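You operate a simulated robot arm through the tools that you are given. There is no shell and no other tool.

You run a simulated robot arm. Do the job below in one go: nothing can be reset, and whatever is moved stays where it is left.

Task
Free the cream plug and brush the rust off the pink one.
Fine: cream one into the clean parts tray; pink one in the work holder, thumbscrew tight before the yellow wheel turns; it stays clamped.

The check looks at the end state, three seconds after you hand in, the way a careful person would. Anything else that was tipped, shoved, dropped, spilled or broken makes it a failure.

Robot
A 7-joint arm with a two-finger parallel gripper, fixed in place. Base frame: the origin is on the floor under the middle of its stand, x ahead of it, y to its left, z up; the work surface is at about z = 0.88. Lengths are in m, angles in rad, forces in N, time in s.
With the tool pointing down near the work surface it reaches from about 0.24 to 0.68 m from the base axis. Its first joint turns from -1.152 to 1.152 rad. Payload 2.4 kg.
The TCP is the grasp point between the finger pads, 0.03 m short of the fingertips. In the tool frame z runs along the fingers and y along their closing line. The gripper opens to 0.094 m. The fingers are 0.028 m wide and 0.01 m thick; the gripper's body (0.05 by 0.096 m) begins 0.055 m behind the TCP.
Orientation is that of the tool frame in the base frame, as a unit quaternion [x, y, z, w]. With the fingers straight down and closing along the base's y, the tool's x points along the base's -x, its y along +y and its z along -z.

Tools
- The arm moves only by the tool send_rows. Its argument "moves" is a list of rows, each a list of 7 numbers: the shift along the tool's x, y, z in m, then the turn, a rotation vector about the tool's x, y, z in rad, then the finger opening in m, from 0 to 0.094. In form: [[dx, dy, dz, rx, ry, rz, fingers], ...]. A call has 1 to 20 rows; each row shifts and turns the commanded pose from where the row before left it, along the tool's axes as they then stand. Rows are played at 5 a second. More than 0.05 m and 0.15 rad between two rows, or a gripper value outside its range, and nothing of the call is played. Where a pose cannot be reached the arm comes as near as it can. A force on the tool above 40 N (or 10 N above the force at the start of the call, whichever is more), or a blocked arm, ends the call early, and 0.2 s more pass. Each finger travels about 0.153 m/s and halts on what it meets, pressing with about 41 N; the grip force reading is that of the motor and also rises with nothing between the fingers. The clock runs only during rows and for 0.2 s after the last one: add rows that do not move to give the fingers time. The reply holds the time, the measured pose of the TCP, the force on the tool along the base axes, the opening and the grip force, in the units named above and with some noise, with the torque about the TCP (base axes, N m) and any sound that the robot's microphone picked up.
- Cameras (640 x 400 px; columns grow to the right, rows downward): "scene" is fixed at [0.0408, 0.4717, 1.4522]; the picture's right is [-0.75, -0.66, 0.00], its down [-0.32, 0.36, -0.88] and it looks along [0.58, -0.66, -0.48] (base axes); focal length 338 px, centre (320, 200). "wrist" rides on the gripper at [0.076, 0.014, -0.102] in the tool frame; the picture's right is [-0.18, 0.98, 0.00], its down [-0.75, -0.14, -0.64] and it looks along [-0.63, -0.12, 0.77] (tool axes); focal length 243 px, centre (320, 200).
- get_image(camera): a new picture of that camera. No time passes.
- probe_pixels(camera, pixels): for up to 12 pixels [column, row] of the newest picture of that camera ("zoom" is the newest enlarged one), the place [x, y, z] in the base frame of the surface seen there, good to about 0.002 m. No time passes.
- inspect(camera, box): a new picture of the part [left, top, right, bottom] of that camera's present view, enlarged. No time passes.
- close_job(): hands the job in; it is judged then, once.

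Leave the gripper open and the arm clear of the work at the hand-in unless told otherwise.

The tools are called after "Call:" as name(argument=value, ...) on one line, values as JSON. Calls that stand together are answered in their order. send_rows: Moves the arm, as the interface text tells. Its arguments: {"type":"object","properties":{"moves":{"type":"array","items":{"type":"array","items":{"type":"number"}}}},"required":["moves"]} The other tools are called the same way: get_image (camera) takes a picture; probe_pixels (camera, pixels) gives the place of the surface under pixels of a picture; inspect (camera, box) takes an enlarged picture of a part of a camera's view; close_job () hands the job in.

At the start:

```text
time: 0.0
tcp_pos: [0.4033, -0.0203, 1.2949]
tcp_rot: [0.001, 1.0, 0.0, 0.0]
wrist_force: [0.5, 0.2, 1.1]
wrist_torque: [0.03, 0.01, 0.02]
width: 0.094
finger_force: 0.0
```

scene: 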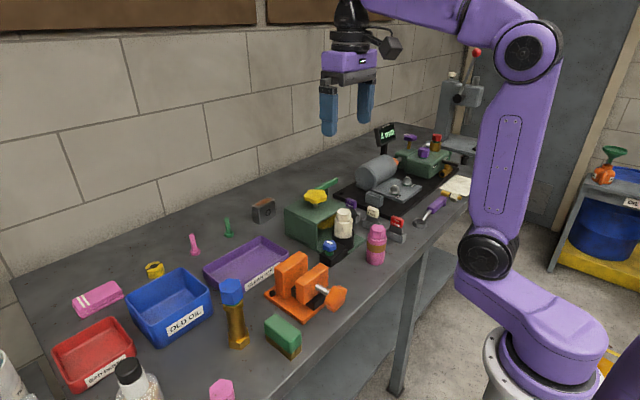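
wrist: 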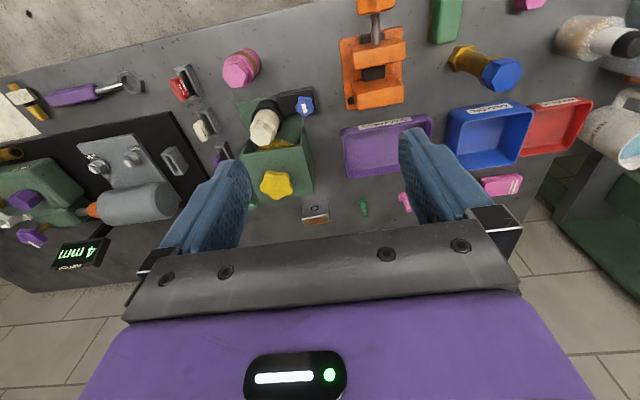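

I see a bench with trays (red, blue "OLD OIL", purple), an orange vise, a green box with a yellow wheel, and several plugs. I'll take enlarged views to read the details.

Call:
inspect(camera="scene", box=[240, 160, 420, 320])

Call:
inspect(camera="scene", box=[40, 220, 300, 400])

Call:
inspect(camera="scene", box=[320, 110, 500, 240])

Call:
inspect(camera="wrist", box=[160, 30, 440, 220])

```text
2.50 times, centred on (330, 240) of scene
```

zoom: 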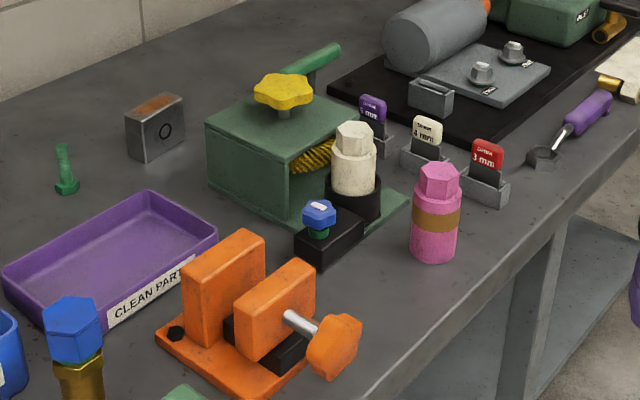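

```text
2.22 times, centred on (170, 310) of scene
```

zoom: 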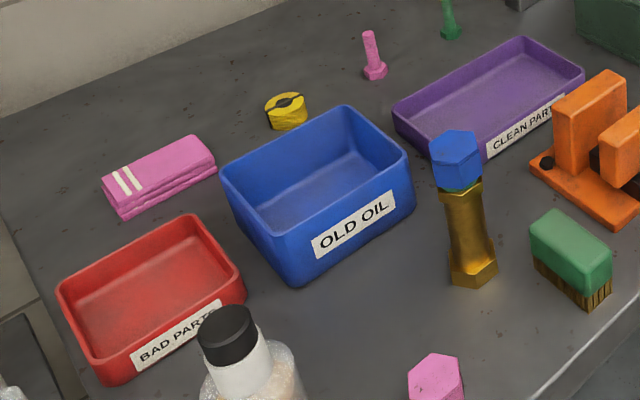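

```text
3.08 times, centred on (410, 175) of scene
```

zoom: 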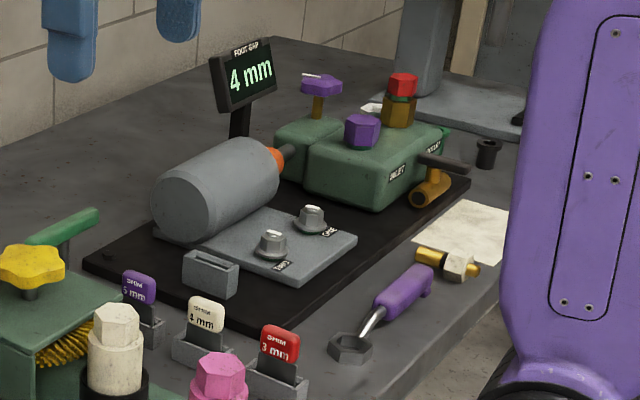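

```text
2.11 times, centred on (300, 125) of wrist
```

zoom: 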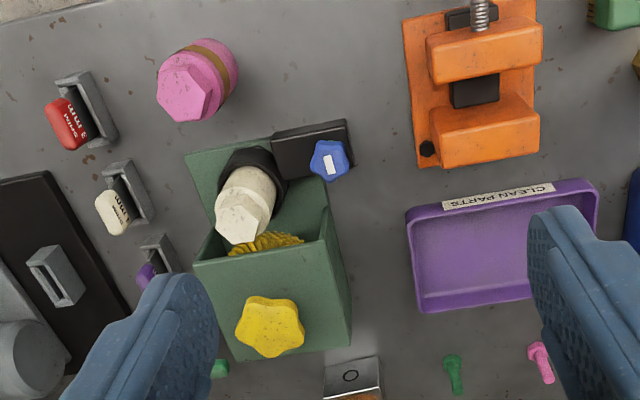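

The green box holds a brass brush with a yellow wheel on top. The cream plug stands in a black holder with a blue thumbscrew, and the pink plug with the rust band stands free on the bench. Next I'll zoom in on the holder and probe places.

Call:
inspect(camera="scene", box=[280, 180, 400, 270])

Call:
probe_pixels(camera="scene", pixels=[[344, 211], [343, 226], [328, 245], [329, 243], [377, 229], [376, 246], [376, 262], [316, 196], [376, 266], [340, 255], [322, 258], [320, 262]])

```text
4.44 times, centred on (340, 225) of scene
```

zoom: 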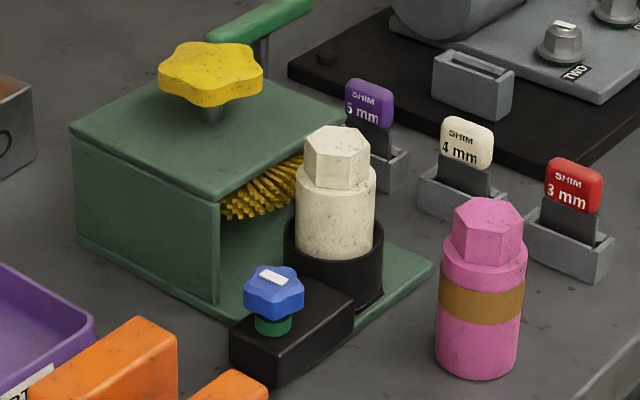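

```text
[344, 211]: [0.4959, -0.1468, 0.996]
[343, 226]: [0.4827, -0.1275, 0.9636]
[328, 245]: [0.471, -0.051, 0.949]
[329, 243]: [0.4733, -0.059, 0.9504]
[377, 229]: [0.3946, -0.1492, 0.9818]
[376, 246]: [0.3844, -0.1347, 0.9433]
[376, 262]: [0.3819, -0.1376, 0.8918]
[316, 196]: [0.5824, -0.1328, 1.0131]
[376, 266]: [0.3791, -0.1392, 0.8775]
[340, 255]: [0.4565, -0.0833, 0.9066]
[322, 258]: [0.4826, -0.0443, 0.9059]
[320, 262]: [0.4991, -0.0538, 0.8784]
```

Call:
probe_pixels(camera="zoom", pixels=[[343, 142], [310, 146], [365, 150], [335, 168], [335, 210], [296, 215], [374, 215], [335, 252], [290, 240], [380, 240], [272, 272], [274, 300]])

Call:
probe_pixels(camera="zoom", pixels=[[490, 215], [460, 215], [520, 215], [480, 250], [480, 300], [438, 300], [524, 300], [480, 350], [272, 325], [300, 310], [340, 285], [240, 325]])

Call:
probe_pixels(camera="zoom", pixels=[[210, 65], [165, 75], [262, 75], [212, 45], [212, 112], [80, 130], [215, 195], [335, 115], [260, 190], [230, 120], [300, 180], [425, 265]])

```text
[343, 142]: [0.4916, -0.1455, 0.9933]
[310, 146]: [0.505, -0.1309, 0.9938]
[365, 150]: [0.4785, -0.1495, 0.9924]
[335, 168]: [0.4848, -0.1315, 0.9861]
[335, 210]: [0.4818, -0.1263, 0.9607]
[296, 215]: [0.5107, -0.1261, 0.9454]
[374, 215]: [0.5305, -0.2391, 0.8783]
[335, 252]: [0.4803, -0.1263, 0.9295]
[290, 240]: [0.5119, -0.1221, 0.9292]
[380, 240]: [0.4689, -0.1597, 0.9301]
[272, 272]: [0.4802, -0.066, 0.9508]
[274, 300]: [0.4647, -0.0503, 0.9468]
```

```text
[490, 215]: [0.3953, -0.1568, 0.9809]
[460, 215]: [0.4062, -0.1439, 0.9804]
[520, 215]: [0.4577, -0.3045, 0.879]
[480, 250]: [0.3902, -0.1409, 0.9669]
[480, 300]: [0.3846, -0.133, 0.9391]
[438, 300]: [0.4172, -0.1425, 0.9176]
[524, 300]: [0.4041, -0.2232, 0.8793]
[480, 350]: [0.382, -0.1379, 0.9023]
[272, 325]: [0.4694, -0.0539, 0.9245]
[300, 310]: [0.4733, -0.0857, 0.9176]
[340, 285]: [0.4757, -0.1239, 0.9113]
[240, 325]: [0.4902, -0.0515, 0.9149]
```

```text
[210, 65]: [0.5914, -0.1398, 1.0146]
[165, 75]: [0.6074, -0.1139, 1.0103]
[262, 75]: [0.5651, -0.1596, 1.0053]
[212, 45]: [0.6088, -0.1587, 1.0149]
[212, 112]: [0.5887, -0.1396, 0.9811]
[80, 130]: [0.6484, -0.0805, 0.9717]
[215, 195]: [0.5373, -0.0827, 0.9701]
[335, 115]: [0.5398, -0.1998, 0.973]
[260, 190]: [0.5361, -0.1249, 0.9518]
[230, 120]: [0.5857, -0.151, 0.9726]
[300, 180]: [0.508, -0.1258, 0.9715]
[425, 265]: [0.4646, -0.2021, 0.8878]
```

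Readings put the cream plug axis near (0.494, -0.145) with its top at z 0.993. The thumbscrew head is near (0.477, -0.064) at z 0.951, and the wheel is near (0.588, -0.138) at z 1.015. I'll lower the arm in free space to about (0.374, -0.078, 1.079) for a close wrist view of the holder.

Call:
send_rows(moves=[[0.0049, -0.0096, 0.036, 0, 0, 0, 0.094], [0.0049, -0.0096, 0.036, 0, 0, 0, 0.094], [0.0049, -0.0096, 0.036, 0, 0, 0, 0.094], [0.0049, -0.0096, 0.036, 0, 0, 0, 0.094], [0.0049, -0.0096, 0.036, 0, 0, 0, 0.094], [0.0049, -0.0096, 0.036, 0, 0, 0, 0.094], [0, 0, 0, 0, 0, 0, 0.094]])

Call:
get_image(camera="wrist")

```text
time: 1.6
tcp_pos: [0.3742, -0.079, 1.0792]
tcp_rot: [0.0, 1.0, 0.0, 0.0]
wrist_force: [0.5, -0.3, 1.0]
wrist_torque: [0.02, 0.0, 0.02]
width: 0.0939
finger_force: 0.1
```

```text
taken
```

wrist: 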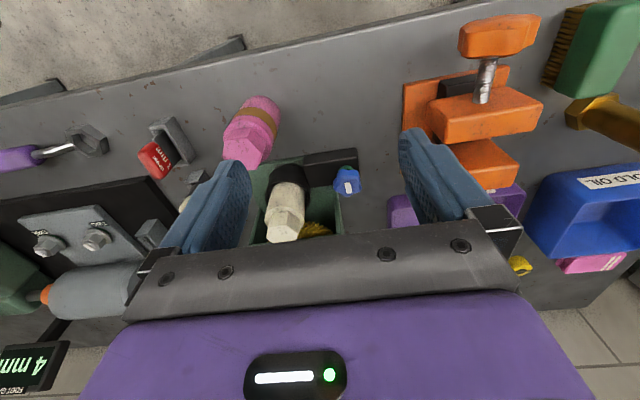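

The wrist picture shows the holder at about (285, 200) and the blue thumbscrew at (347, 182). I'll enlarge that area.

Call:
inspect(camera="wrist", box=[220, 90, 380, 250])

Call:
inspect(camera="scene", box=[300, 200, 370, 270])

```text
2.50 times, centred on (300, 170) of wrist
```

zoom: 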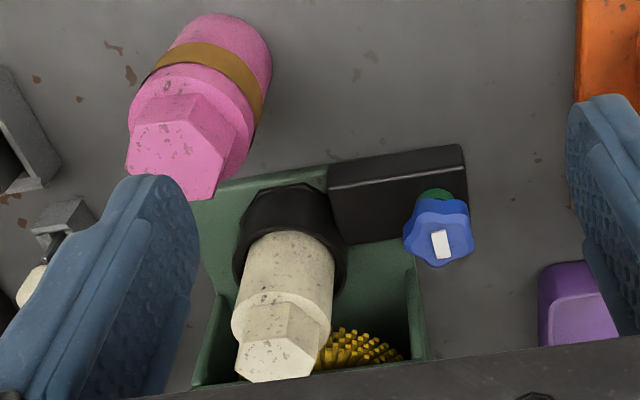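

```text
5.71 times, centred on (335, 235) of scene
```

zoom: 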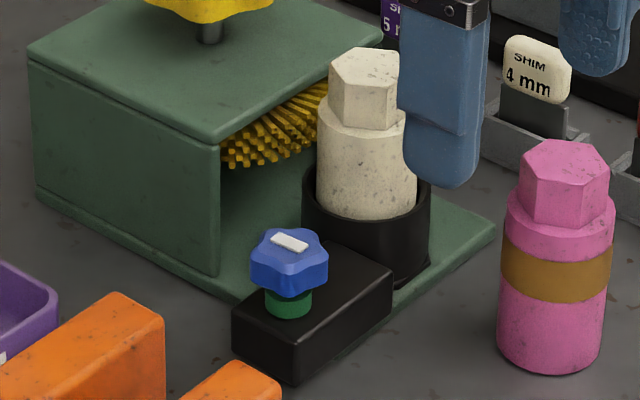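

The thumbscrew head stands on a green collar on a black block beside the cup. I'll probe its outline in this zoom, plus the pink plug outline.

Call:
probe_pixels(camera="zoom", pixels=[[278, 240], [305, 247], [258, 240], [322, 250], [288, 255], [290, 284], [290, 305], [260, 262], [320, 275], [290, 320], [345, 260], [250, 312]])

Call:
probe_pixels(camera="zoom", pixels=[[365, 55], [335, 60], [362, 80], [362, 105], [355, 130], [325, 130], [350, 175], [350, 210], [560, 160], [530, 160], [595, 170], [570, 185]])

Call:
probe_pixels(camera="zoom", pixels=[[560, 215], [560, 232], [556, 250], [556, 290], [556, 310], [556, 360], [506, 260], [608, 260], [515, 212], [605, 215], [500, 340], [598, 340]])

```text
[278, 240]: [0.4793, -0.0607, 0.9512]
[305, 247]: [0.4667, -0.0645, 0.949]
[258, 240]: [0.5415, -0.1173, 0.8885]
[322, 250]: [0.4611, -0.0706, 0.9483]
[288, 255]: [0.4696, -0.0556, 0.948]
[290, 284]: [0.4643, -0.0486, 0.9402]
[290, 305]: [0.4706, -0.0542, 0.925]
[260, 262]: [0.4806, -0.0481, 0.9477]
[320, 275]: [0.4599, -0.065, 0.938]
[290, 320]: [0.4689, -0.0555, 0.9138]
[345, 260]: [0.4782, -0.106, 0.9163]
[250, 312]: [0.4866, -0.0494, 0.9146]
```

```text
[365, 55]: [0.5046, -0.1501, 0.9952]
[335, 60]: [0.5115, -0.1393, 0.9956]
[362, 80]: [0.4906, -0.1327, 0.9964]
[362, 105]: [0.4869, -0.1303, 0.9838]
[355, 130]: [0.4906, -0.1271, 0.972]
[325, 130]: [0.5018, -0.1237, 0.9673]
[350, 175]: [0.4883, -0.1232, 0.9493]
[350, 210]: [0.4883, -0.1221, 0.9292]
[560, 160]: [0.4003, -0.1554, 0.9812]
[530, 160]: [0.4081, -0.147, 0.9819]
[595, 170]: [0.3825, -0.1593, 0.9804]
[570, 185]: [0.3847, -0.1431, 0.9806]
```

```text
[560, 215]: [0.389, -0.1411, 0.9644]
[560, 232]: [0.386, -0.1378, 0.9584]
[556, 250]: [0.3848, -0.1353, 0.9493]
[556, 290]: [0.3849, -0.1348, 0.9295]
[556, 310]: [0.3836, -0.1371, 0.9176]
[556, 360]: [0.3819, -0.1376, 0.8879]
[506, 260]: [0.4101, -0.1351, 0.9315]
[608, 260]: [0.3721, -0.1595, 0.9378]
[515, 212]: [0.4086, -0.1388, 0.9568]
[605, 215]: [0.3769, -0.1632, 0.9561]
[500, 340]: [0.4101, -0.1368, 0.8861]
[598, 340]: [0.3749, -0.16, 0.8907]
```

I'll re-take the wrist zoom on the thumbscrew and plug tops and probe them from that angle to cross-check the axes.

Call:
inspect(camera="wrist", box=[250, 130, 370, 250])

Call:
probe_pixels(camera="wrist", pixels=[[348, 187], [339, 185], [356, 185], [348, 193], [347, 176], [346, 169], [284, 232], [272, 228], [296, 238], [286, 215], [270, 215], [298, 215]])

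Call:
probe_pixels(camera="wrist", pixels=[[247, 150], [235, 150], [262, 152], [250, 110], [232, 120], [272, 120], [240, 158], [258, 162], [320, 215], [330, 245], [312, 228], [300, 200]])

```text
3.33 times, centred on (310, 190) of wrist
```

zoom: 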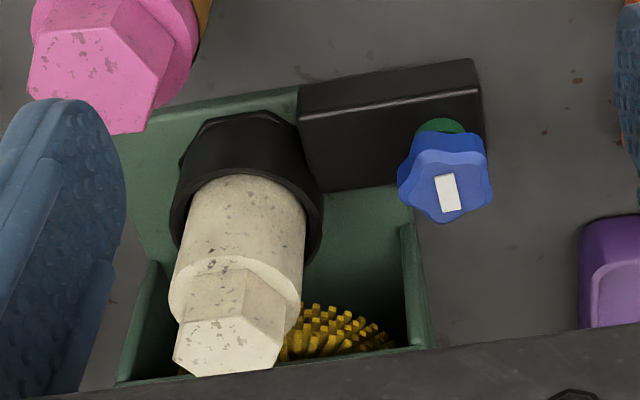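

```text
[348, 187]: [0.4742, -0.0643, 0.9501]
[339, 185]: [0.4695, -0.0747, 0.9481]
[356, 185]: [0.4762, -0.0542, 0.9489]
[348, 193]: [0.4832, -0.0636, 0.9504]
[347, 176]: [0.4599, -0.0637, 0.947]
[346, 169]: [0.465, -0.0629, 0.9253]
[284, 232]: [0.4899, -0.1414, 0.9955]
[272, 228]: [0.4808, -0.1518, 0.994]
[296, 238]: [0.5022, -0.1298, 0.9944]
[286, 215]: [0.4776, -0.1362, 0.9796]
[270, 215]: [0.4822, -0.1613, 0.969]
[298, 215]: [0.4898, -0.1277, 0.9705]
```

```text
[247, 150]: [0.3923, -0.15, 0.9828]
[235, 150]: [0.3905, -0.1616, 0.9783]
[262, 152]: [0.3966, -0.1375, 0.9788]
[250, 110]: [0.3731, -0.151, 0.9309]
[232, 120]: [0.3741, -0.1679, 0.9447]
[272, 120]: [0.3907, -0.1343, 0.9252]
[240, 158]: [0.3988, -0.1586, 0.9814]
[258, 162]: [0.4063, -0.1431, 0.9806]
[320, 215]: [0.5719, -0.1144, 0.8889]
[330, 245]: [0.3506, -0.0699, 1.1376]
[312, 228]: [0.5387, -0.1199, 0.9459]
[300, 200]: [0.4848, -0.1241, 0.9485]
```

The readings agree on the thumbscrew axis at about (0.4755, -0.0625), head z 0.937–0.950, and the cream axis near (0.496, -0.142). I'll probe the vise, tray and nearby objects to plan clearances.

Call:
get_image(camera="scene")

Call:
probe_pixels(camera="scene", pixels=[[291, 253], [308, 262], [326, 268], [338, 293], [300, 320], [270, 297], [205, 268], [257, 238], [290, 255], [222, 292], [248, 262], [262, 210]])

Call:
inspect(camera="scene", box=[190, 215, 310, 305])

```text
taken
```

scene: 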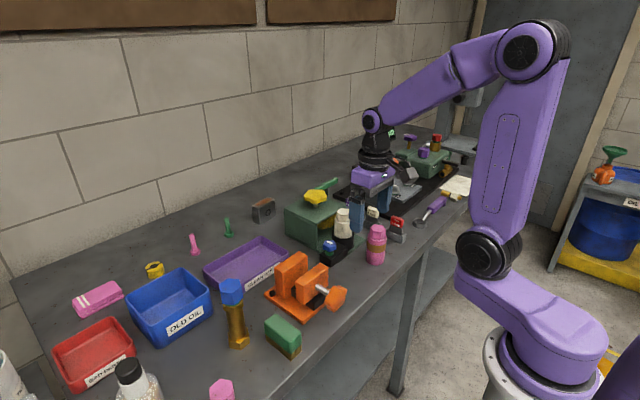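

```text
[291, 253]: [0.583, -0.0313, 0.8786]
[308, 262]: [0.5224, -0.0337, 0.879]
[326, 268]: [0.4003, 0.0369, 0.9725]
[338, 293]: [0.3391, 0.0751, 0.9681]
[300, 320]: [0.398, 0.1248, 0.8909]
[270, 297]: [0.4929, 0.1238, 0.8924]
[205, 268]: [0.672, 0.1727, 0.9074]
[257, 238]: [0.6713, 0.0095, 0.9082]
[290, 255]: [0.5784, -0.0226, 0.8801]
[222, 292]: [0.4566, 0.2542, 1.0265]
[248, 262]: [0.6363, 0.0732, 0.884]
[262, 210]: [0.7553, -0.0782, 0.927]
```

```text
4.44 times, centred on (250, 260) of scene
```

zoom: 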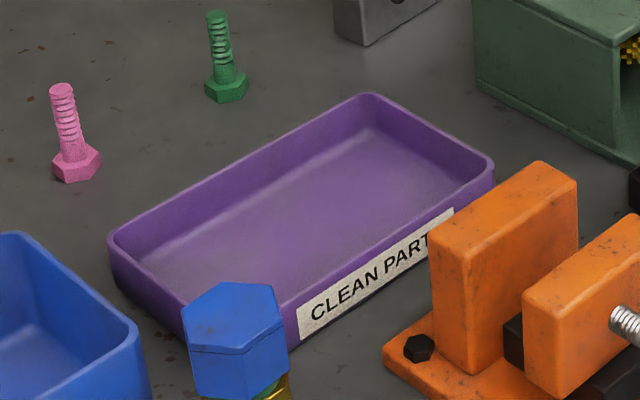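

Call:
probe_pixels(camera="zoom", pixels=[[113, 243], [368, 98], [490, 166], [180, 325], [300, 300], [270, 220], [370, 170], [450, 205], [170, 270], [535, 175], [440, 225], [470, 330]])

Call:
probe_pixels(camera="zoom", pixels=[[235, 290], [240, 340], [190, 310], [280, 320], [610, 240], [540, 330], [575, 190], [250, 365], [70, 165], [225, 95], [430, 185], [300, 240]])

```text
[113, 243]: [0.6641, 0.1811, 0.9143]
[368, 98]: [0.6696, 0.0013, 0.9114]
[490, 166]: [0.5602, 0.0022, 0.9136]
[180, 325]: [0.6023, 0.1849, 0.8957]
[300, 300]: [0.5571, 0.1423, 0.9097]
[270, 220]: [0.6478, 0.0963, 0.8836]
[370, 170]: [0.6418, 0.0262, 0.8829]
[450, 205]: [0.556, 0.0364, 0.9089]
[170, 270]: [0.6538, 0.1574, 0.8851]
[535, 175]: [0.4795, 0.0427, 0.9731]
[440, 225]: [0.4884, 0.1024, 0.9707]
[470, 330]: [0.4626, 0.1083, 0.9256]
```

```text
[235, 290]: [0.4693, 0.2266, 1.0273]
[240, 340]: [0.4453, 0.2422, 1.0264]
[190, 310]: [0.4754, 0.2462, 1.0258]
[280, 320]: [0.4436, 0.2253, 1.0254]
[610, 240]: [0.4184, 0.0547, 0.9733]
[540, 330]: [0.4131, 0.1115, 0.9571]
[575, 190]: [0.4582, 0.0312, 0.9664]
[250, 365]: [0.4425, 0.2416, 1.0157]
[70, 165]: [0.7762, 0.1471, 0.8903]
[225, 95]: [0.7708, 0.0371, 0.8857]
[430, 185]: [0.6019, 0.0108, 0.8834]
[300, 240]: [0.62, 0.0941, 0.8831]
```

The tray spans about x 0.556–0.670 and y 0–0.185, with its floor at z 0.883 and rim at z 0.912. Next I'll move high above the thumbscrew, with fingertips near z 1.05. There I'll turn the wrist clockwise in free air to learn its range, so that I can then unscrew with a long counter-clockwise turn.

Call:
send_rows(moves=[[-0.034, 0.0055, 0, 0, 0, 0, 0.07], [-0.034, 0.0055, 0, 0, 0, 0, 0.06], [-0.0333, 0.0055, 0, 0, 0, 0, 0.06], [0, 0, 0, 0, 0, 0.15, 0.06], [0, 0, 0, 0, 0, 0.15, 0.06], [0, 0, 0, 0, 0, 0.15, 0.06], [0, 0, 0, 0, 0, 0.15, 0.06], [0, 0, 0, 0, 0, 0.15, 0.06], [0, 0, 0, 0, 0, 0.15, 0.06], [0, 0, 0, 0, 0, 0.15, 0.06], [0, 0, 0, 0, 0, 0.15, 0.06], [0, 0, 0, 0, 0, 0.15, 0.06], [0, 0, 0, 0, 0, 0.15, 0.06], [0, 0, 0, 0, 0, 0, 0.06]])

Call:
get_image(camera="wrist")

Call:
get_image(camera="scene")

```text
time: 4.6
tcp_pos: [0.4752, -0.0627, 1.0796]
tcp_rot: [0.682, 0.731, 0.0, 0.0]
wrist_force: [0.5, 0.4, 0.0]
wrist_torque: [0.01, 0.01, -0.03]
width: 0.0601
finger_force: 0.1
```

```text
taken
```

wrist: 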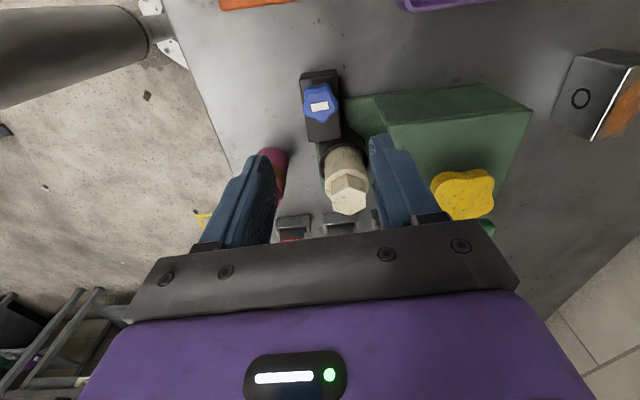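

```text
taken
```

scene: 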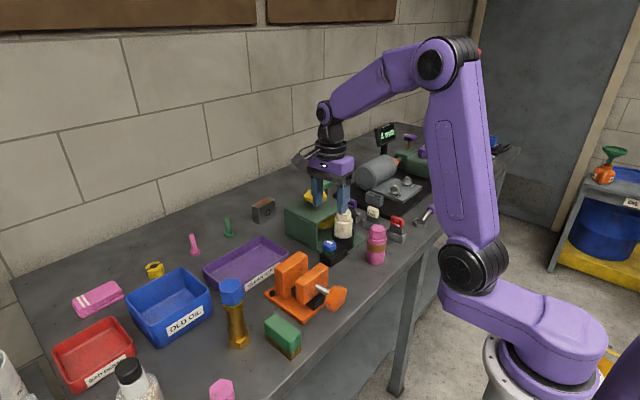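

The 1.5 rad clockwise turn was reached in full. I'll zoom on the thumbscrew at (320, 102) from this new angle and probe it to refine its axis.

Call:
inspect(camera="wrist", box=[270, 50, 390, 220])

Call:
probe_pixels(camera="wrist", pixels=[[320, 106], [306, 104], [335, 104], [320, 90], [320, 118], [320, 97], [347, 200], [330, 185], [364, 185], [345, 155], [326, 155], [367, 160]])

```text
2.35 times, centred on (330, 135) of wrist
```

zoom: 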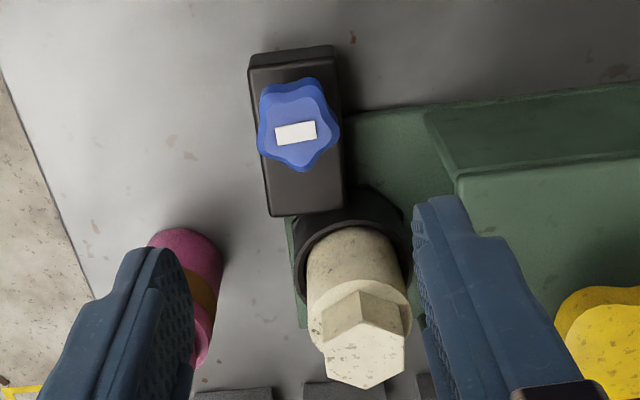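

```text
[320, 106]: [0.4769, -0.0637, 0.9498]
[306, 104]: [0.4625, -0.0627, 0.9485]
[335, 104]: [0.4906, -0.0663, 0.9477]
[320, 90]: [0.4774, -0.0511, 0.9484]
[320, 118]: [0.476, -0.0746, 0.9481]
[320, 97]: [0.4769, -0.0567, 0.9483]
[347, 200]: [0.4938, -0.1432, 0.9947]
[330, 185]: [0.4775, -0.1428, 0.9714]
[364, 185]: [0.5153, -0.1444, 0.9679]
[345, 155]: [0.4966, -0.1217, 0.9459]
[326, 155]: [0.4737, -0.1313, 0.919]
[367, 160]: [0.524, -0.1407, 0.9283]
```

The thumbscrew axis refines to (0.4768, -0.063). I'll descend with the fingers open at 0.06 to TCP z 0.962, so the tips are near z 0.932 around the head, and then close on it.

Call:
send_rows(moves=[[-0.0002, 0.0008, 0.03, 0, 0, 0, 0.06], [-0.0002, 0.0008, 0.03, 0, 0, 0, 0.06], [0, 0, 0.03, 0, 0, 0, 0.06], [0, 0, 0.0176, 0, 0, 0, 0.06], [0, 0, 0.01, 0, 0, 0, 0.06], [0, 0, 0, 0, 0, 0, 0.06]])

Call:
inspect(camera="scene", box=[280, 190, 400, 280])

Call:
get_image(camera="wrist")

```text
time: 6.0
tcp_pos: [0.4761, -0.0617, 0.9604]
tcp_rot: [0.682, 0.732, 0.0, 0.0]
wrist_force: [-0.1, -0.3, -0.3]
wrist_torque: [-0.01, 0.0, 0.02]
width: 0.0599
finger_force: 0.0
```

```text
4.44 times, centred on (340, 235) of scene
```

zoom: 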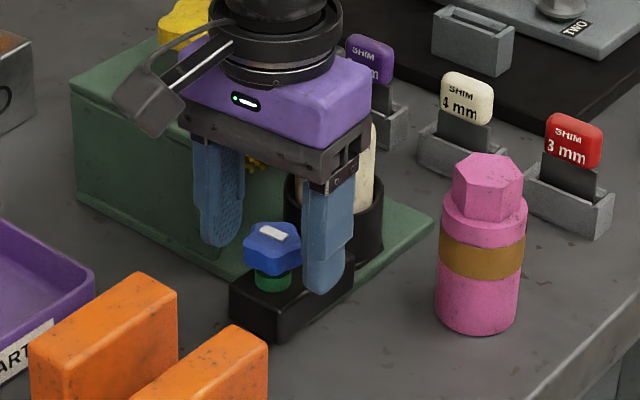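

```text
taken
```

wrist: 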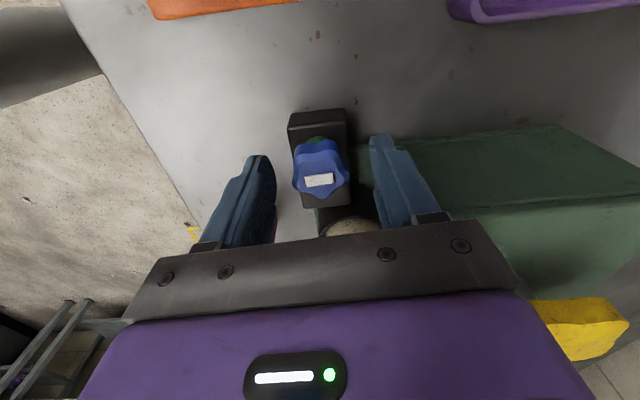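

The fingers straddle the blue head evenly. Closing now.

Call:
send_rows(moves=[[0, 0, 0, 0, 0, 0, 0.035], [0, 0, 0, 0, 0, 0, 0.02], [0, 0, 0, 0, 0, 0, 0.02]])

Call:
inspect(camera="scene", box=[280, 190, 400, 280])

Call:
inspect(camera="wrist", box=[240, 90, 400, 250])

```text
time: 6.8
tcp_pos: [0.4741, -0.0617, 0.9604]
tcp_rot: [0.682, 0.732, 0.0, 0.0]
wrist_force: [-5.6, -0.7, -0.8]
wrist_torque: [-0.01, 0.08, -0.03]
width: 0.0346
finger_force: 44.9
```

```text
4.44 times, centred on (340, 235) of scene
```

zoom: 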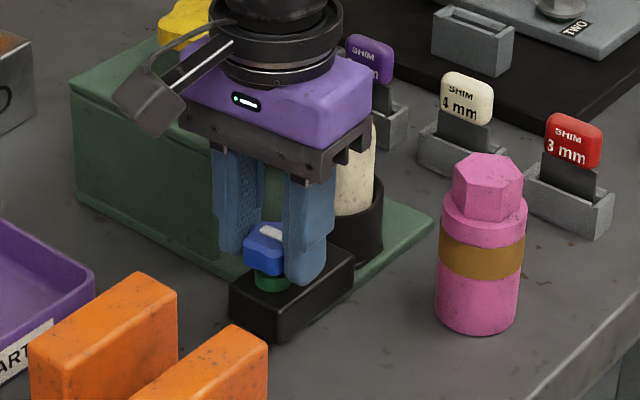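

```text
2.50 times, centred on (320, 170) of wrist
```

zoom: 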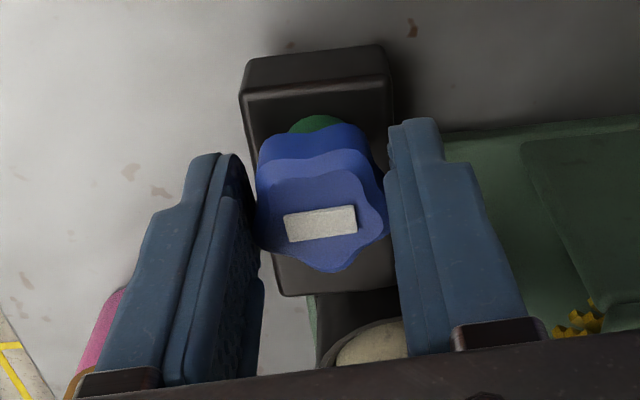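

It grips at 0.0346 m with a small 5.6 N side force. Now I'll turn counter-clockwise (negative about tool z) by 0.6 rad as a first step, watching torque and sound.

Call:
send_rows(moves=[[0, 0, 0, 0, 0, -0.15, 0.02], [0, 0, 0, 0, 0, -0.15, 0.02], [0, 0, 0, 0, 0, -0.15, 0.02], [0, 0, 0, 0, 0, -0.15, 0.02]])

Call:
inspect(camera="wrist", box=[240, 90, 400, 250])

Call:
inspect(camera="scene", box=[280, 190, 400, 280])

```text
time: 7.8
tcp_pos: [0.4751, -0.0612, 0.9599]
tcp_rot: [0.434, 0.901, -0.001, -0.002]
wrist_force: [-15.1, -0.9, -7.2]
wrist_torque: [-0.43, 0.07, -0.03]
width: 0.0344
finger_force: 45.0
```

```text
2.50 times, centred on (320, 170) of wrist
```

zoom: 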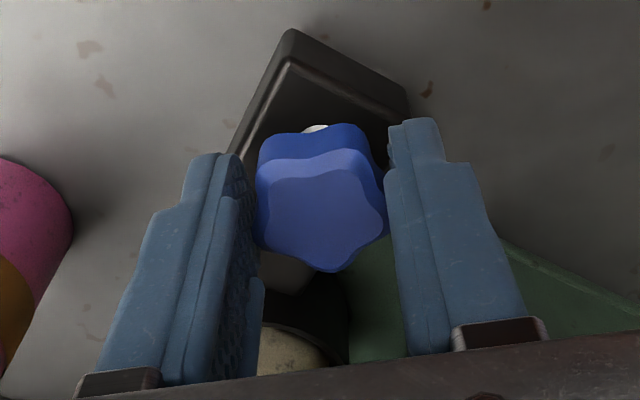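

```text
4.44 times, centred on (340, 235) of scene
```

zoom: 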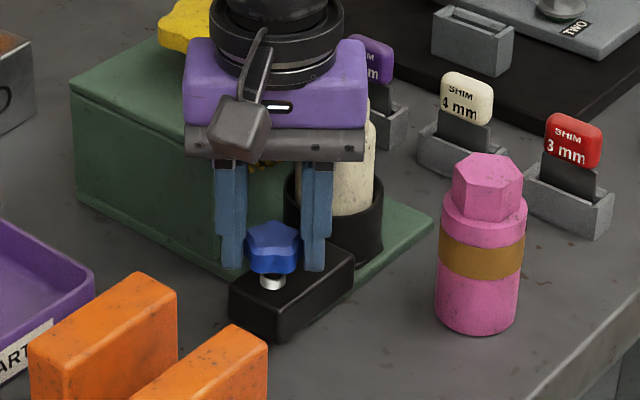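

After 0.6 rad counter-clockwise, the green collar has become a bare silver stem and the white mark on the head is gone. I read that as the clamp leaving its tight state. I'll turn another 0.6 rad, easing the small side offset.

Call:
send_rows(moves=[[0.0009, -0.0012, 0, 0, 0, -0.15, 0.02], [0, 0, 0, 0, 0, -0.15, 0.02], [0, 0, 0, 0, 0, -0.15, 0.02], [0, 0, 0, 0, 0, -0.15, 0.02]])

Call:
inspect(camera="wrist", box=[240, 90, 400, 250])

Call:
inspect(camera="scene", box=[300, 210, 370, 270])

```text
time: 8.8
tcp_pos: [0.4748, -0.063, 0.9611]
tcp_rot: [0.148, 0.989, 0.0, -0.001]
wrist_force: [-9.3, -6.6, -12.5]
wrist_torque: [0.11, 1.23, -0.03]
width: 0.0346
finger_force: 45.0
```

```text
2.50 times, centred on (320, 170) of wrist
```

zoom: 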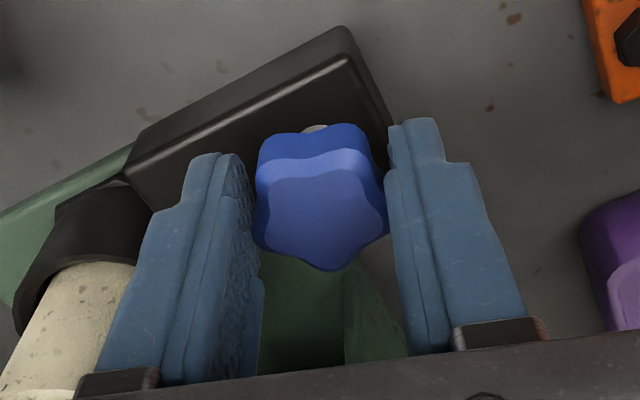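

```text
6.67 times, centred on (335, 240) of scene
```

zoom: 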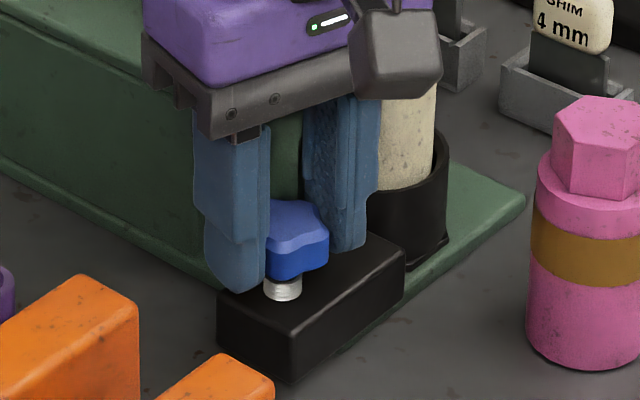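

Turned 1.2 rad total, and silver threads now show. There is a 12 N vertical and 1.2 N m tilt load on the tool, so I'll open the fingers to relieve it, look at the head freely and measure its height.

Call:
send_rows(moves=[[0, 0, 0, 0, 0, 0, 0.05], [0, 0, 0, 0, 0, 0, 0.056], [0, 0, 0, 0, 0, 0, 0.056]])

Call:
inspect(camera="wrist", box=[240, 90, 400, 250])

Call:
inspect(camera="scene", box=[300, 210, 370, 270])

```text
time: 9.6
tcp_pos: [0.4739, -0.0606, 0.9603]
tcp_rot: [0.15, 0.989, 0.0, 0.001]
wrist_force: [0.5, -0.2, 0.5]
wrist_torque: [0.02, 0.02, -0.01]
width: 0.0563
finger_force: 0.0
```

```text
2.50 times, centred on (320, 170) of wrist
```

zoom: 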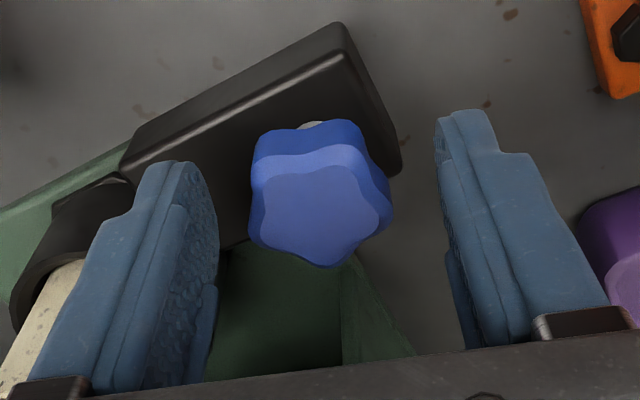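

```text
6.67 times, centred on (335, 240) of scene
```

zoom: 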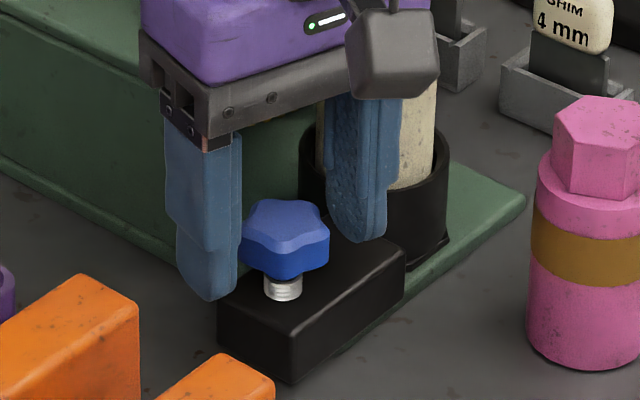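

Call:
probe_pixels(camera="zoom", pixels=[[285, 225], [265, 220], [310, 225], [288, 245], [290, 262], [258, 235], [325, 250], [283, 290], [283, 300], [330, 235], [350, 290], [250, 262]])

Call:
get_image(camera="wrist")

Call:
probe_pixels(camera="wrist", pixels=[[318, 180], [300, 180], [340, 180], [320, 190], [320, 160], [322, 172]])

```text
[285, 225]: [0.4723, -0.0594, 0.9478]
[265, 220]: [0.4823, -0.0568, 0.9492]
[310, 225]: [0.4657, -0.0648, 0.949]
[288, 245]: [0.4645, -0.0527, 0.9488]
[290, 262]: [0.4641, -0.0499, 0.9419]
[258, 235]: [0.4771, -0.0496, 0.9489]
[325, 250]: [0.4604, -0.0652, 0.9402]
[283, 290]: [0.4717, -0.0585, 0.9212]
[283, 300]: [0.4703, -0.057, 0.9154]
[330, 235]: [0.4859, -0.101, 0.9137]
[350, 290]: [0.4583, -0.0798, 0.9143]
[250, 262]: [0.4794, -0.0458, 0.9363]
```

```text
taken
```

wrist: 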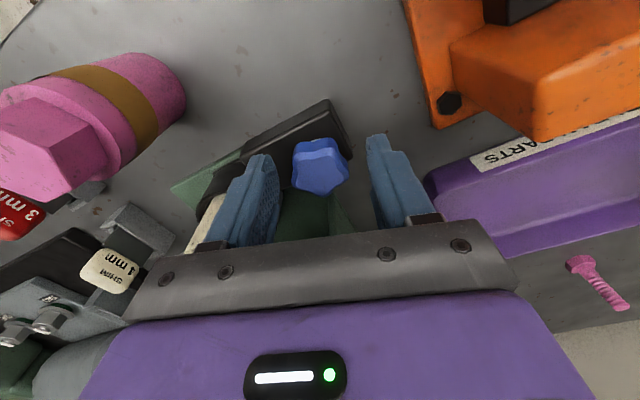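

```text
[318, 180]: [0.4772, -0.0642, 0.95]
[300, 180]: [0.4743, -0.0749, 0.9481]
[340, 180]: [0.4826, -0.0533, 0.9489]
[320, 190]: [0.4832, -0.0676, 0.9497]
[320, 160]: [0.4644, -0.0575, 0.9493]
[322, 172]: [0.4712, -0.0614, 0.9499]
```

The head stays at z 0.949–0.950, so it turns without rising. I'll shift slightly to centre on it, regrip, and turn another 0.9 rad counter-clockwise to loosen it well.

Call:
send_rows(moves=[[-0.0015, -0.001, 0, 0, 0, 0, 0.056], [0, 0, 0, 0, 0, 0, 0.02], [0, 0, 0, 0, 0, 0, 0.02], [0, 0, 0, 0, 0, -0.15, 0.02], [0, 0, 0, 0, 0, -0.15, 0.02], [0, 0, 0, 0, 0, -0.15, 0.02], [0, 0, 0, 0, 0, -0.15, 0.02], [0, 0, 0, 0, 0, -0.15, 0.02], [0, 0, 0, 0, 0, -0.15, 0.02]])

Call:
inspect(camera="scene", box=[300, 210, 370, 270])

Call:
get_image(camera="wrist")

```text
time: 11.6
tcp_pos: [0.4771, -0.0621, 0.9613]
tcp_rot: [-0.297, 0.955, 0.0, 0.0]
wrist_force: [-1.5, 10.3, -2.3]
wrist_torque: [0.27, 0.06, -0.1]
width: 0.0333
finger_force: 45.1
```

```text
6.67 times, centred on (335, 240) of scene
```

zoom: 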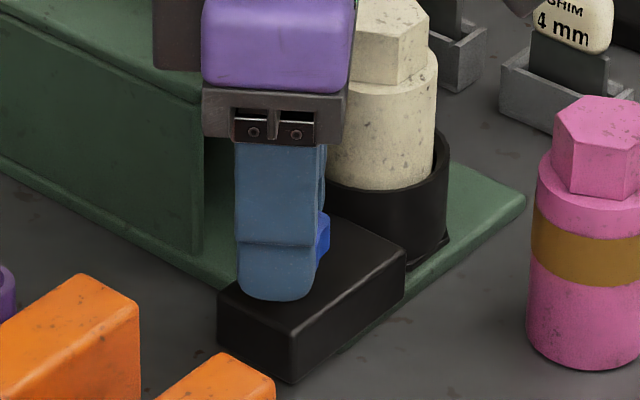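

```text
taken
```

wrist: 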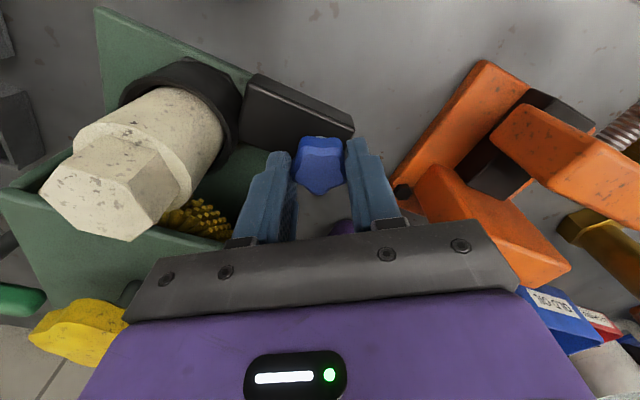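

Total turn is now about 2.1 rad with low torque. I'll release, rise straight up and return the wrist to its straight angle, then view the state.

Call:
send_rows(moves=[[0, 0, 0, 0, 0, 0, 0.05], [0, 0, 0, 0, 0, 0, 0.056], [0, 0, -0.02, 0, 0, 0, 0.056], [0, 0, -0.04, 0, 0, 0, 0.056], [0, 0, -0.04, 0, 0, 0.15, 0.07], [0, 0, -0.02, 0, 0, 0.15, 0.07], [0, 0, 0, 0, 0, 0.15, 0.07], [0, 0, 0, 0, 0, 0.15, 0.07], [0, 0, 0, 0, 0, 0, 0.07]])

Call:
inspect(camera="scene", box=[280, 190, 400, 280])

Call:
get_image(camera="wrist")

```text
time: 13.6
tcp_pos: [0.4757, -0.0629, 1.0816]
tcp_rot: [0.001, 1.0, 0.0, 0.0]
wrist_force: [0.4, -0.3, -0.5]
wrist_torque: [0.02, 0.02, -0.02]
width: 0.0701
finger_force: 0.0
```

```text
4.44 times, centred on (340, 235) of scene
```

zoom: 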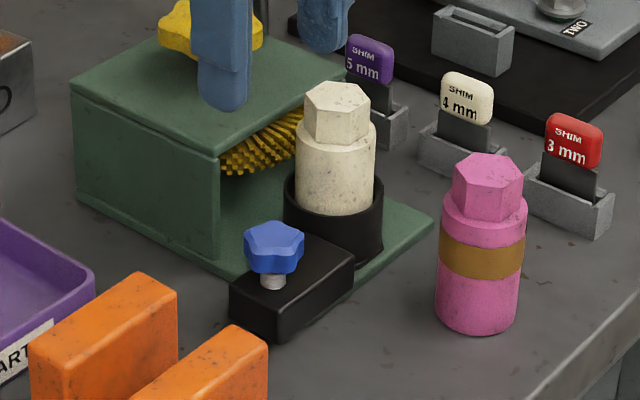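

```text
taken
```

wrist: 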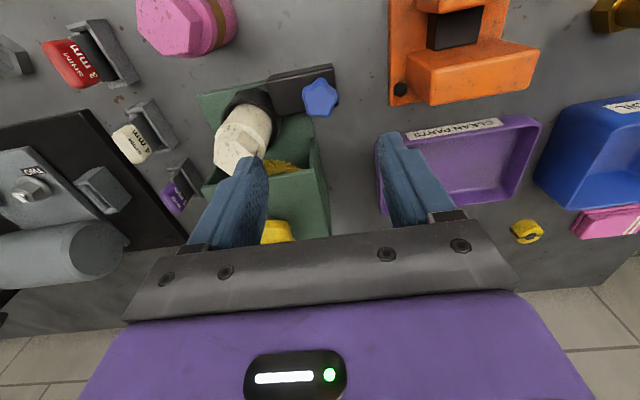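

The screw stays loose with its silver stem visible. Before going to the cream plug, I'll probe the shim stands at wrist (135, 145) and (175, 195), and the brush and wheel, to check finger clearance.

Call:
probe_pixels(camera="wrist", pixels=[[133, 143], [175, 195], [150, 120], [187, 170], [236, 135], [226, 145], [255, 150], [262, 128], [280, 168], [268, 162], [275, 232], [320, 95]])

Call:
probe_pixels(camera="zoom", pixels=[[230, 160], [260, 145], [290, 125], [340, 92], [335, 180], [300, 160], [374, 170], [400, 110], [380, 60], [275, 235], [180, 50], [375, 100]])

```text
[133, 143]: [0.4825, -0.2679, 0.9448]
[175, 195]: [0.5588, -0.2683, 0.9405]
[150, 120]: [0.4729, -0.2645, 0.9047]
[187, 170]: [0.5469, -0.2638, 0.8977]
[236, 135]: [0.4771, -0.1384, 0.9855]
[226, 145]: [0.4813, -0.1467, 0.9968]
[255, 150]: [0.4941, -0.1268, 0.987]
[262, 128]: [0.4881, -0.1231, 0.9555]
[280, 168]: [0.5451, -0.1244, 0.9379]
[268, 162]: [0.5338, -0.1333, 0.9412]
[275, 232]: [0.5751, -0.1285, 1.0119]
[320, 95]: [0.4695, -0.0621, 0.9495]
```

```text
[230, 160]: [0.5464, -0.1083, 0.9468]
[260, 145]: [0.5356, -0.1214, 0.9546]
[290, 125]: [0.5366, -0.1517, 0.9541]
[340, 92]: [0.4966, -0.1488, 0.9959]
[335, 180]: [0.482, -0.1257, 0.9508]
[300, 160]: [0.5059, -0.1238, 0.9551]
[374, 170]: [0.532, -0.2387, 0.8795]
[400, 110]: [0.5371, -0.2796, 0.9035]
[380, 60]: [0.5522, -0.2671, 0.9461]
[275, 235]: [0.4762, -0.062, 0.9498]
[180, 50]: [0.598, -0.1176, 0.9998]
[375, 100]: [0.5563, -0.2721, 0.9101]
```

The shim stands are at y of about -0.265, well clear. The brush front is at x of about 0.535, also clear of fingers closing along y. I'll move over the cream plug at (0.495, -0.143) and descend to TCP z 0.968, with fingertips just above the cup rim at 0.930.

Call:
send_rows(moves=[[-0.0095, -0.04, 0, 0, 0, 0, 0.07], [-0.0095, -0.04, 0, 0, 0, 0, 0.07], [0, 0, 0, 0, 0, 0, 0.07], [0, 0, 0.03, 0, 0, 0, 0.07], [0, 0, 0.03, 0, 0, 0, 0.07], [0, 0, 0.03, 0, 0, 0, 0.07], [0, 0, 0.0226, 0, 0, 0, 0.07], [0, 0, 0, 0, 0, 0, 0.07]])

Call:
inspect(camera="scene", box=[280, 190, 400, 280])

Call:
get_image(camera="wrist")

```text
time: 15.4
tcp_pos: [0.4954, -0.1441, 0.9687]
tcp_rot: [0.0, 1.0, 0.0, 0.0]
wrist_force: [-0.4, 0.7, 0.9]
wrist_torque: [-0.03, 0.0, -0.02]
width: 0.0697
finger_force: 0.0
```

```text
4.44 times, centred on (340, 235) of scene
```

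zoom: 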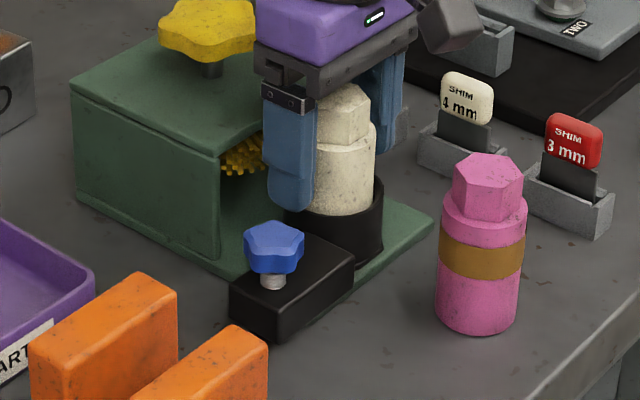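

```text
taken
```

wrist: 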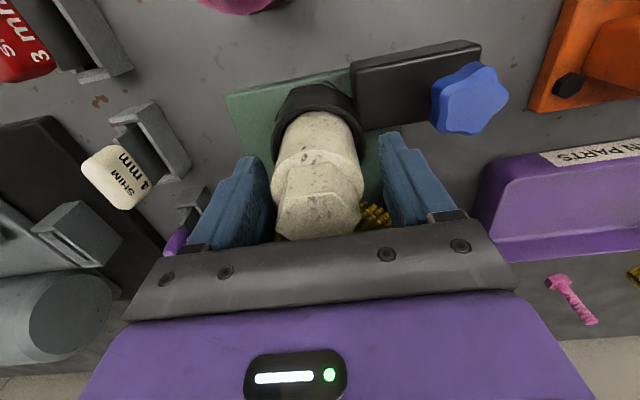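

The fingers straddle the cream body. Closing on it.

Call:
send_rows(moves=[[0, 0, 0, 0, 0, 0, 0.05], [0, 0, 0, 0, 0, 0, 0.03], [0, 0, 0, 0, 0, 0, 0.03]])

Call:
get_image(camera="wrist")

```text
time: 16.2
tcp_pos: [0.4957, -0.1438, 0.9695]
tcp_rot: [0.0, 1.0, 0.0, 0.0]
wrist_force: [-1.8, -2.2, 0.9]
wrist_torque: [-0.06, 0.01, -0.02]
width: 0.0458
finger_force: 41.0
```

```text
taken
```

wrist: 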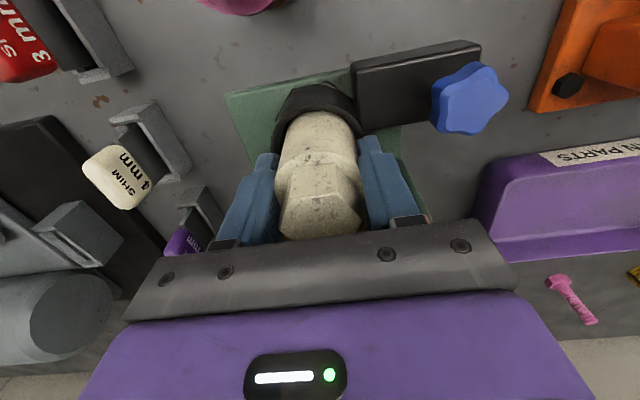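

It holds at 0.0458 m with about 2 N side force, so the centring is good. I'll lift 10 mm slowly and read the force to see whether the plug is free.

Call:
send_rows(moves=[[0, 0, -0.003, 0, 0, 0, 0.03], [0, 0, -0.003, 0, 0, 0, 0.03], [0, 0, -0.004, 0, 0, 0, 0.03], [0, 0, 0, 0, 0, 0, 0.03]])

Call:
inspect(camera="scene", box=[280, 190, 400, 280])

```text
time: 17.2
tcp_pos: [0.4951, -0.1433, 0.9786]
tcp_rot: [0.0, 1.0, 0.0, 0.0]
wrist_force: [-0.6, 0.2, -4.3]
wrist_torque: [0.04, 0.0, -0.04]
width: 0.0458
finger_force: 40.7
```

```text
4.44 times, centred on (340, 235) of scene
```

zoom: 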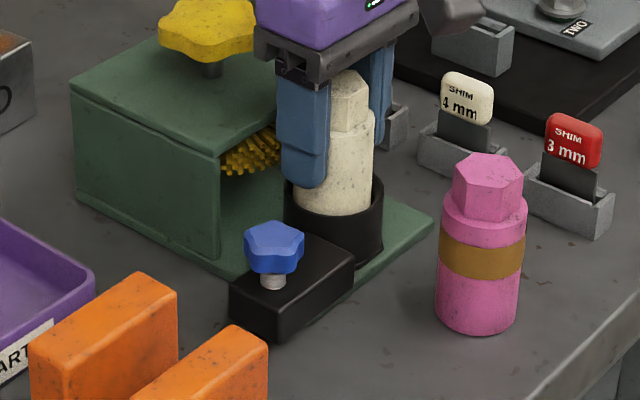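

The plug comes up with only about 4 N (its weight), so it is free. I'll lift to TCP z 1.12 and carry it over the middle of the purple tray at (0.613, 0.09), keeping the plug bottom near z 1.045.

Call:
send_rows(moves=[[0, 0, -0.02, 0, 0, 0, 0.03], [0, 0, -0.03, 0, 0, 0, 0.03], [0, 0, -0.03, 0, 0, 0, 0.03], [0, 0, -0.03, 0, 0, 0, 0.03], [0, 0, -0.0314, 0, 0, 0, 0.03], [-0.0118, 0.0233, 0, 0, 0, 0, 0.03], [-0.0118, 0.0233, 0, 0, 0, 0, 0.03], [-0.0118, 0.0233, 0, 0, 0, 0, 0.03], [-0.0118, 0.0233, 0, 0, 0, 0, 0.03], [-0.0118, 0.0233, 0, 0, 0, 0, 0.03], [-0.0118, 0.0233, 0, 0, 0, 0, 0.03], [-0.0118, 0.0233, 0, 0, 0, 0, 0.03], [-0.0118, 0.0233, 0, 0, 0, 0, 0.03], [-0.0118, 0.0233, 0, 0, 0, 0, 0.03], [-0.0118, 0.0233, 0, 0, 0, 0, 0.03], [0, 0, 0, 0, 0, 0, 0.03]])

Call:
get_image(camera="scene")

Call:
get_image(camera="wrist")

```text
time: 20.6
tcp_pos: [0.6123, 0.0898, 1.1198]
tcp_rot: [0.001, 1.0, 0.0, 0.001]
wrist_force: [0.5, -0.6, -4.9]
wrist_torque: [0.03, 0.01, 0.01]
width: 0.0458
finger_force: 41.6
```

```text
taken
```

scene: 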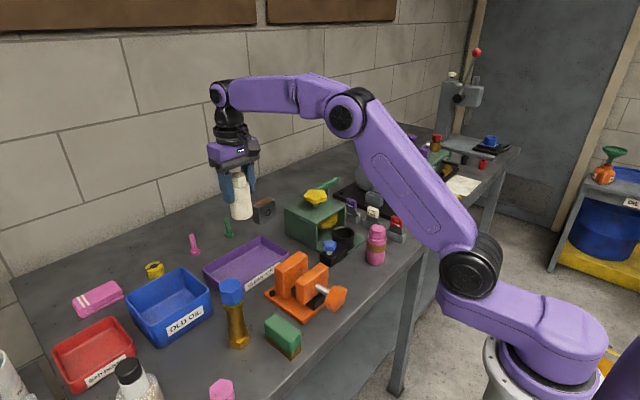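

```text
taken
```

wrist: 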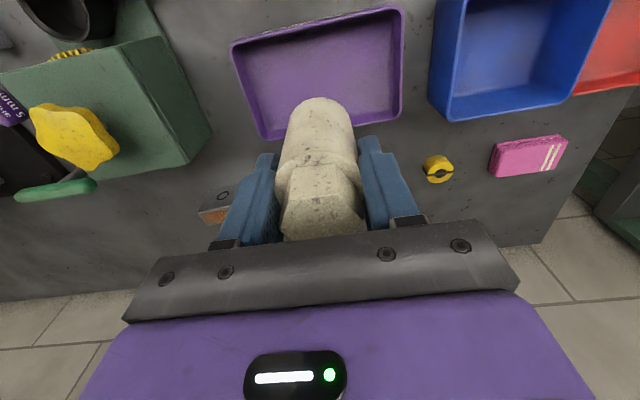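

The plug hangs over the tray's middle. I'll lower it to about TCP z 0.967 first; contact is expected near 0.959.

Call:
send_rows(moves=[[0, 0, 0.03, 0, 0, 0, 0.03], [0, 0, 0.03, 0, 0, 0, 0.03], [0, 0, 0.03, 0, 0, 0, 0.03], [0, 0, 0.03, 0, 0, 0, 0.03], [0, 0, 0.02, 0, 0, 0, 0.03], [0, 0, 0.01, 0, 0, 0, 0.03], [0, 0, 0.003, 0, 0, 0, 0.03], [0, 0, 0, 0, 0, 0, 0.03]])

Call:
inspect(camera="scene", box=[190, 190, 310, 290])

```text
time: 22.4
tcp_pos: [0.6128, 0.0894, 0.9663]
tcp_rot: [0.0, 1.0, -0.001, 0.0]
wrist_force: [1.3, -0.6, -4.0]
wrist_torque: [-0.01, 0.03, 0.02]
width: 0.0457
finger_force: 41.4
```

```text
4.00 times, centred on (250, 240) of scene
```

zoom: 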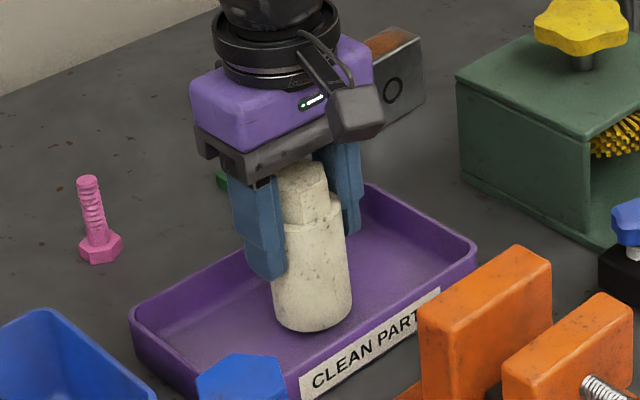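

Still hanging with a small gap. I'll lower in 2 mm steps and watch the vertical force change sign.

Call:
send_rows(moves=[[0, 0, 0.002, 0, 0, 0, 0.03], [0, 0, 0.002, 0, 0, 0, 0.03], [0, 0, 0, 0, 0, 0, 0.03]])

```text
time: 23.2
tcp_pos: [0.6132, 0.0902, 0.9635]
tcp_rot: [-0.001, 1.0, 0.0, 0.0]
wrist_force: [-0.1, 1.1, -4.1]
wrist_torque: [0.01, -0.01, 0.02]
width: 0.0457
finger_force: 40.7
```

Force is unchanged at -4 N, so it is not touching yet. Lowering further in small steps.

Call:
send_rows(moves=[[0, 0, 0.002, 0, 0, 0, 0.03], [0, 0, 0.001, 0, 0, 0, 0.03], [0, 0, 0, 0, 0, 0, 0.03]])

```text
time: 24.0
tcp_pos: [0.6131, 0.0883, 0.9595]
tcp_rot: [0.0, 1.0, -0.001, 0.0]
wrist_force: [-0.6, -0.1, -4.9]
wrist_torque: [-0.03, 0.02, 0.03]
width: 0.0458
finger_force: 40.8
```

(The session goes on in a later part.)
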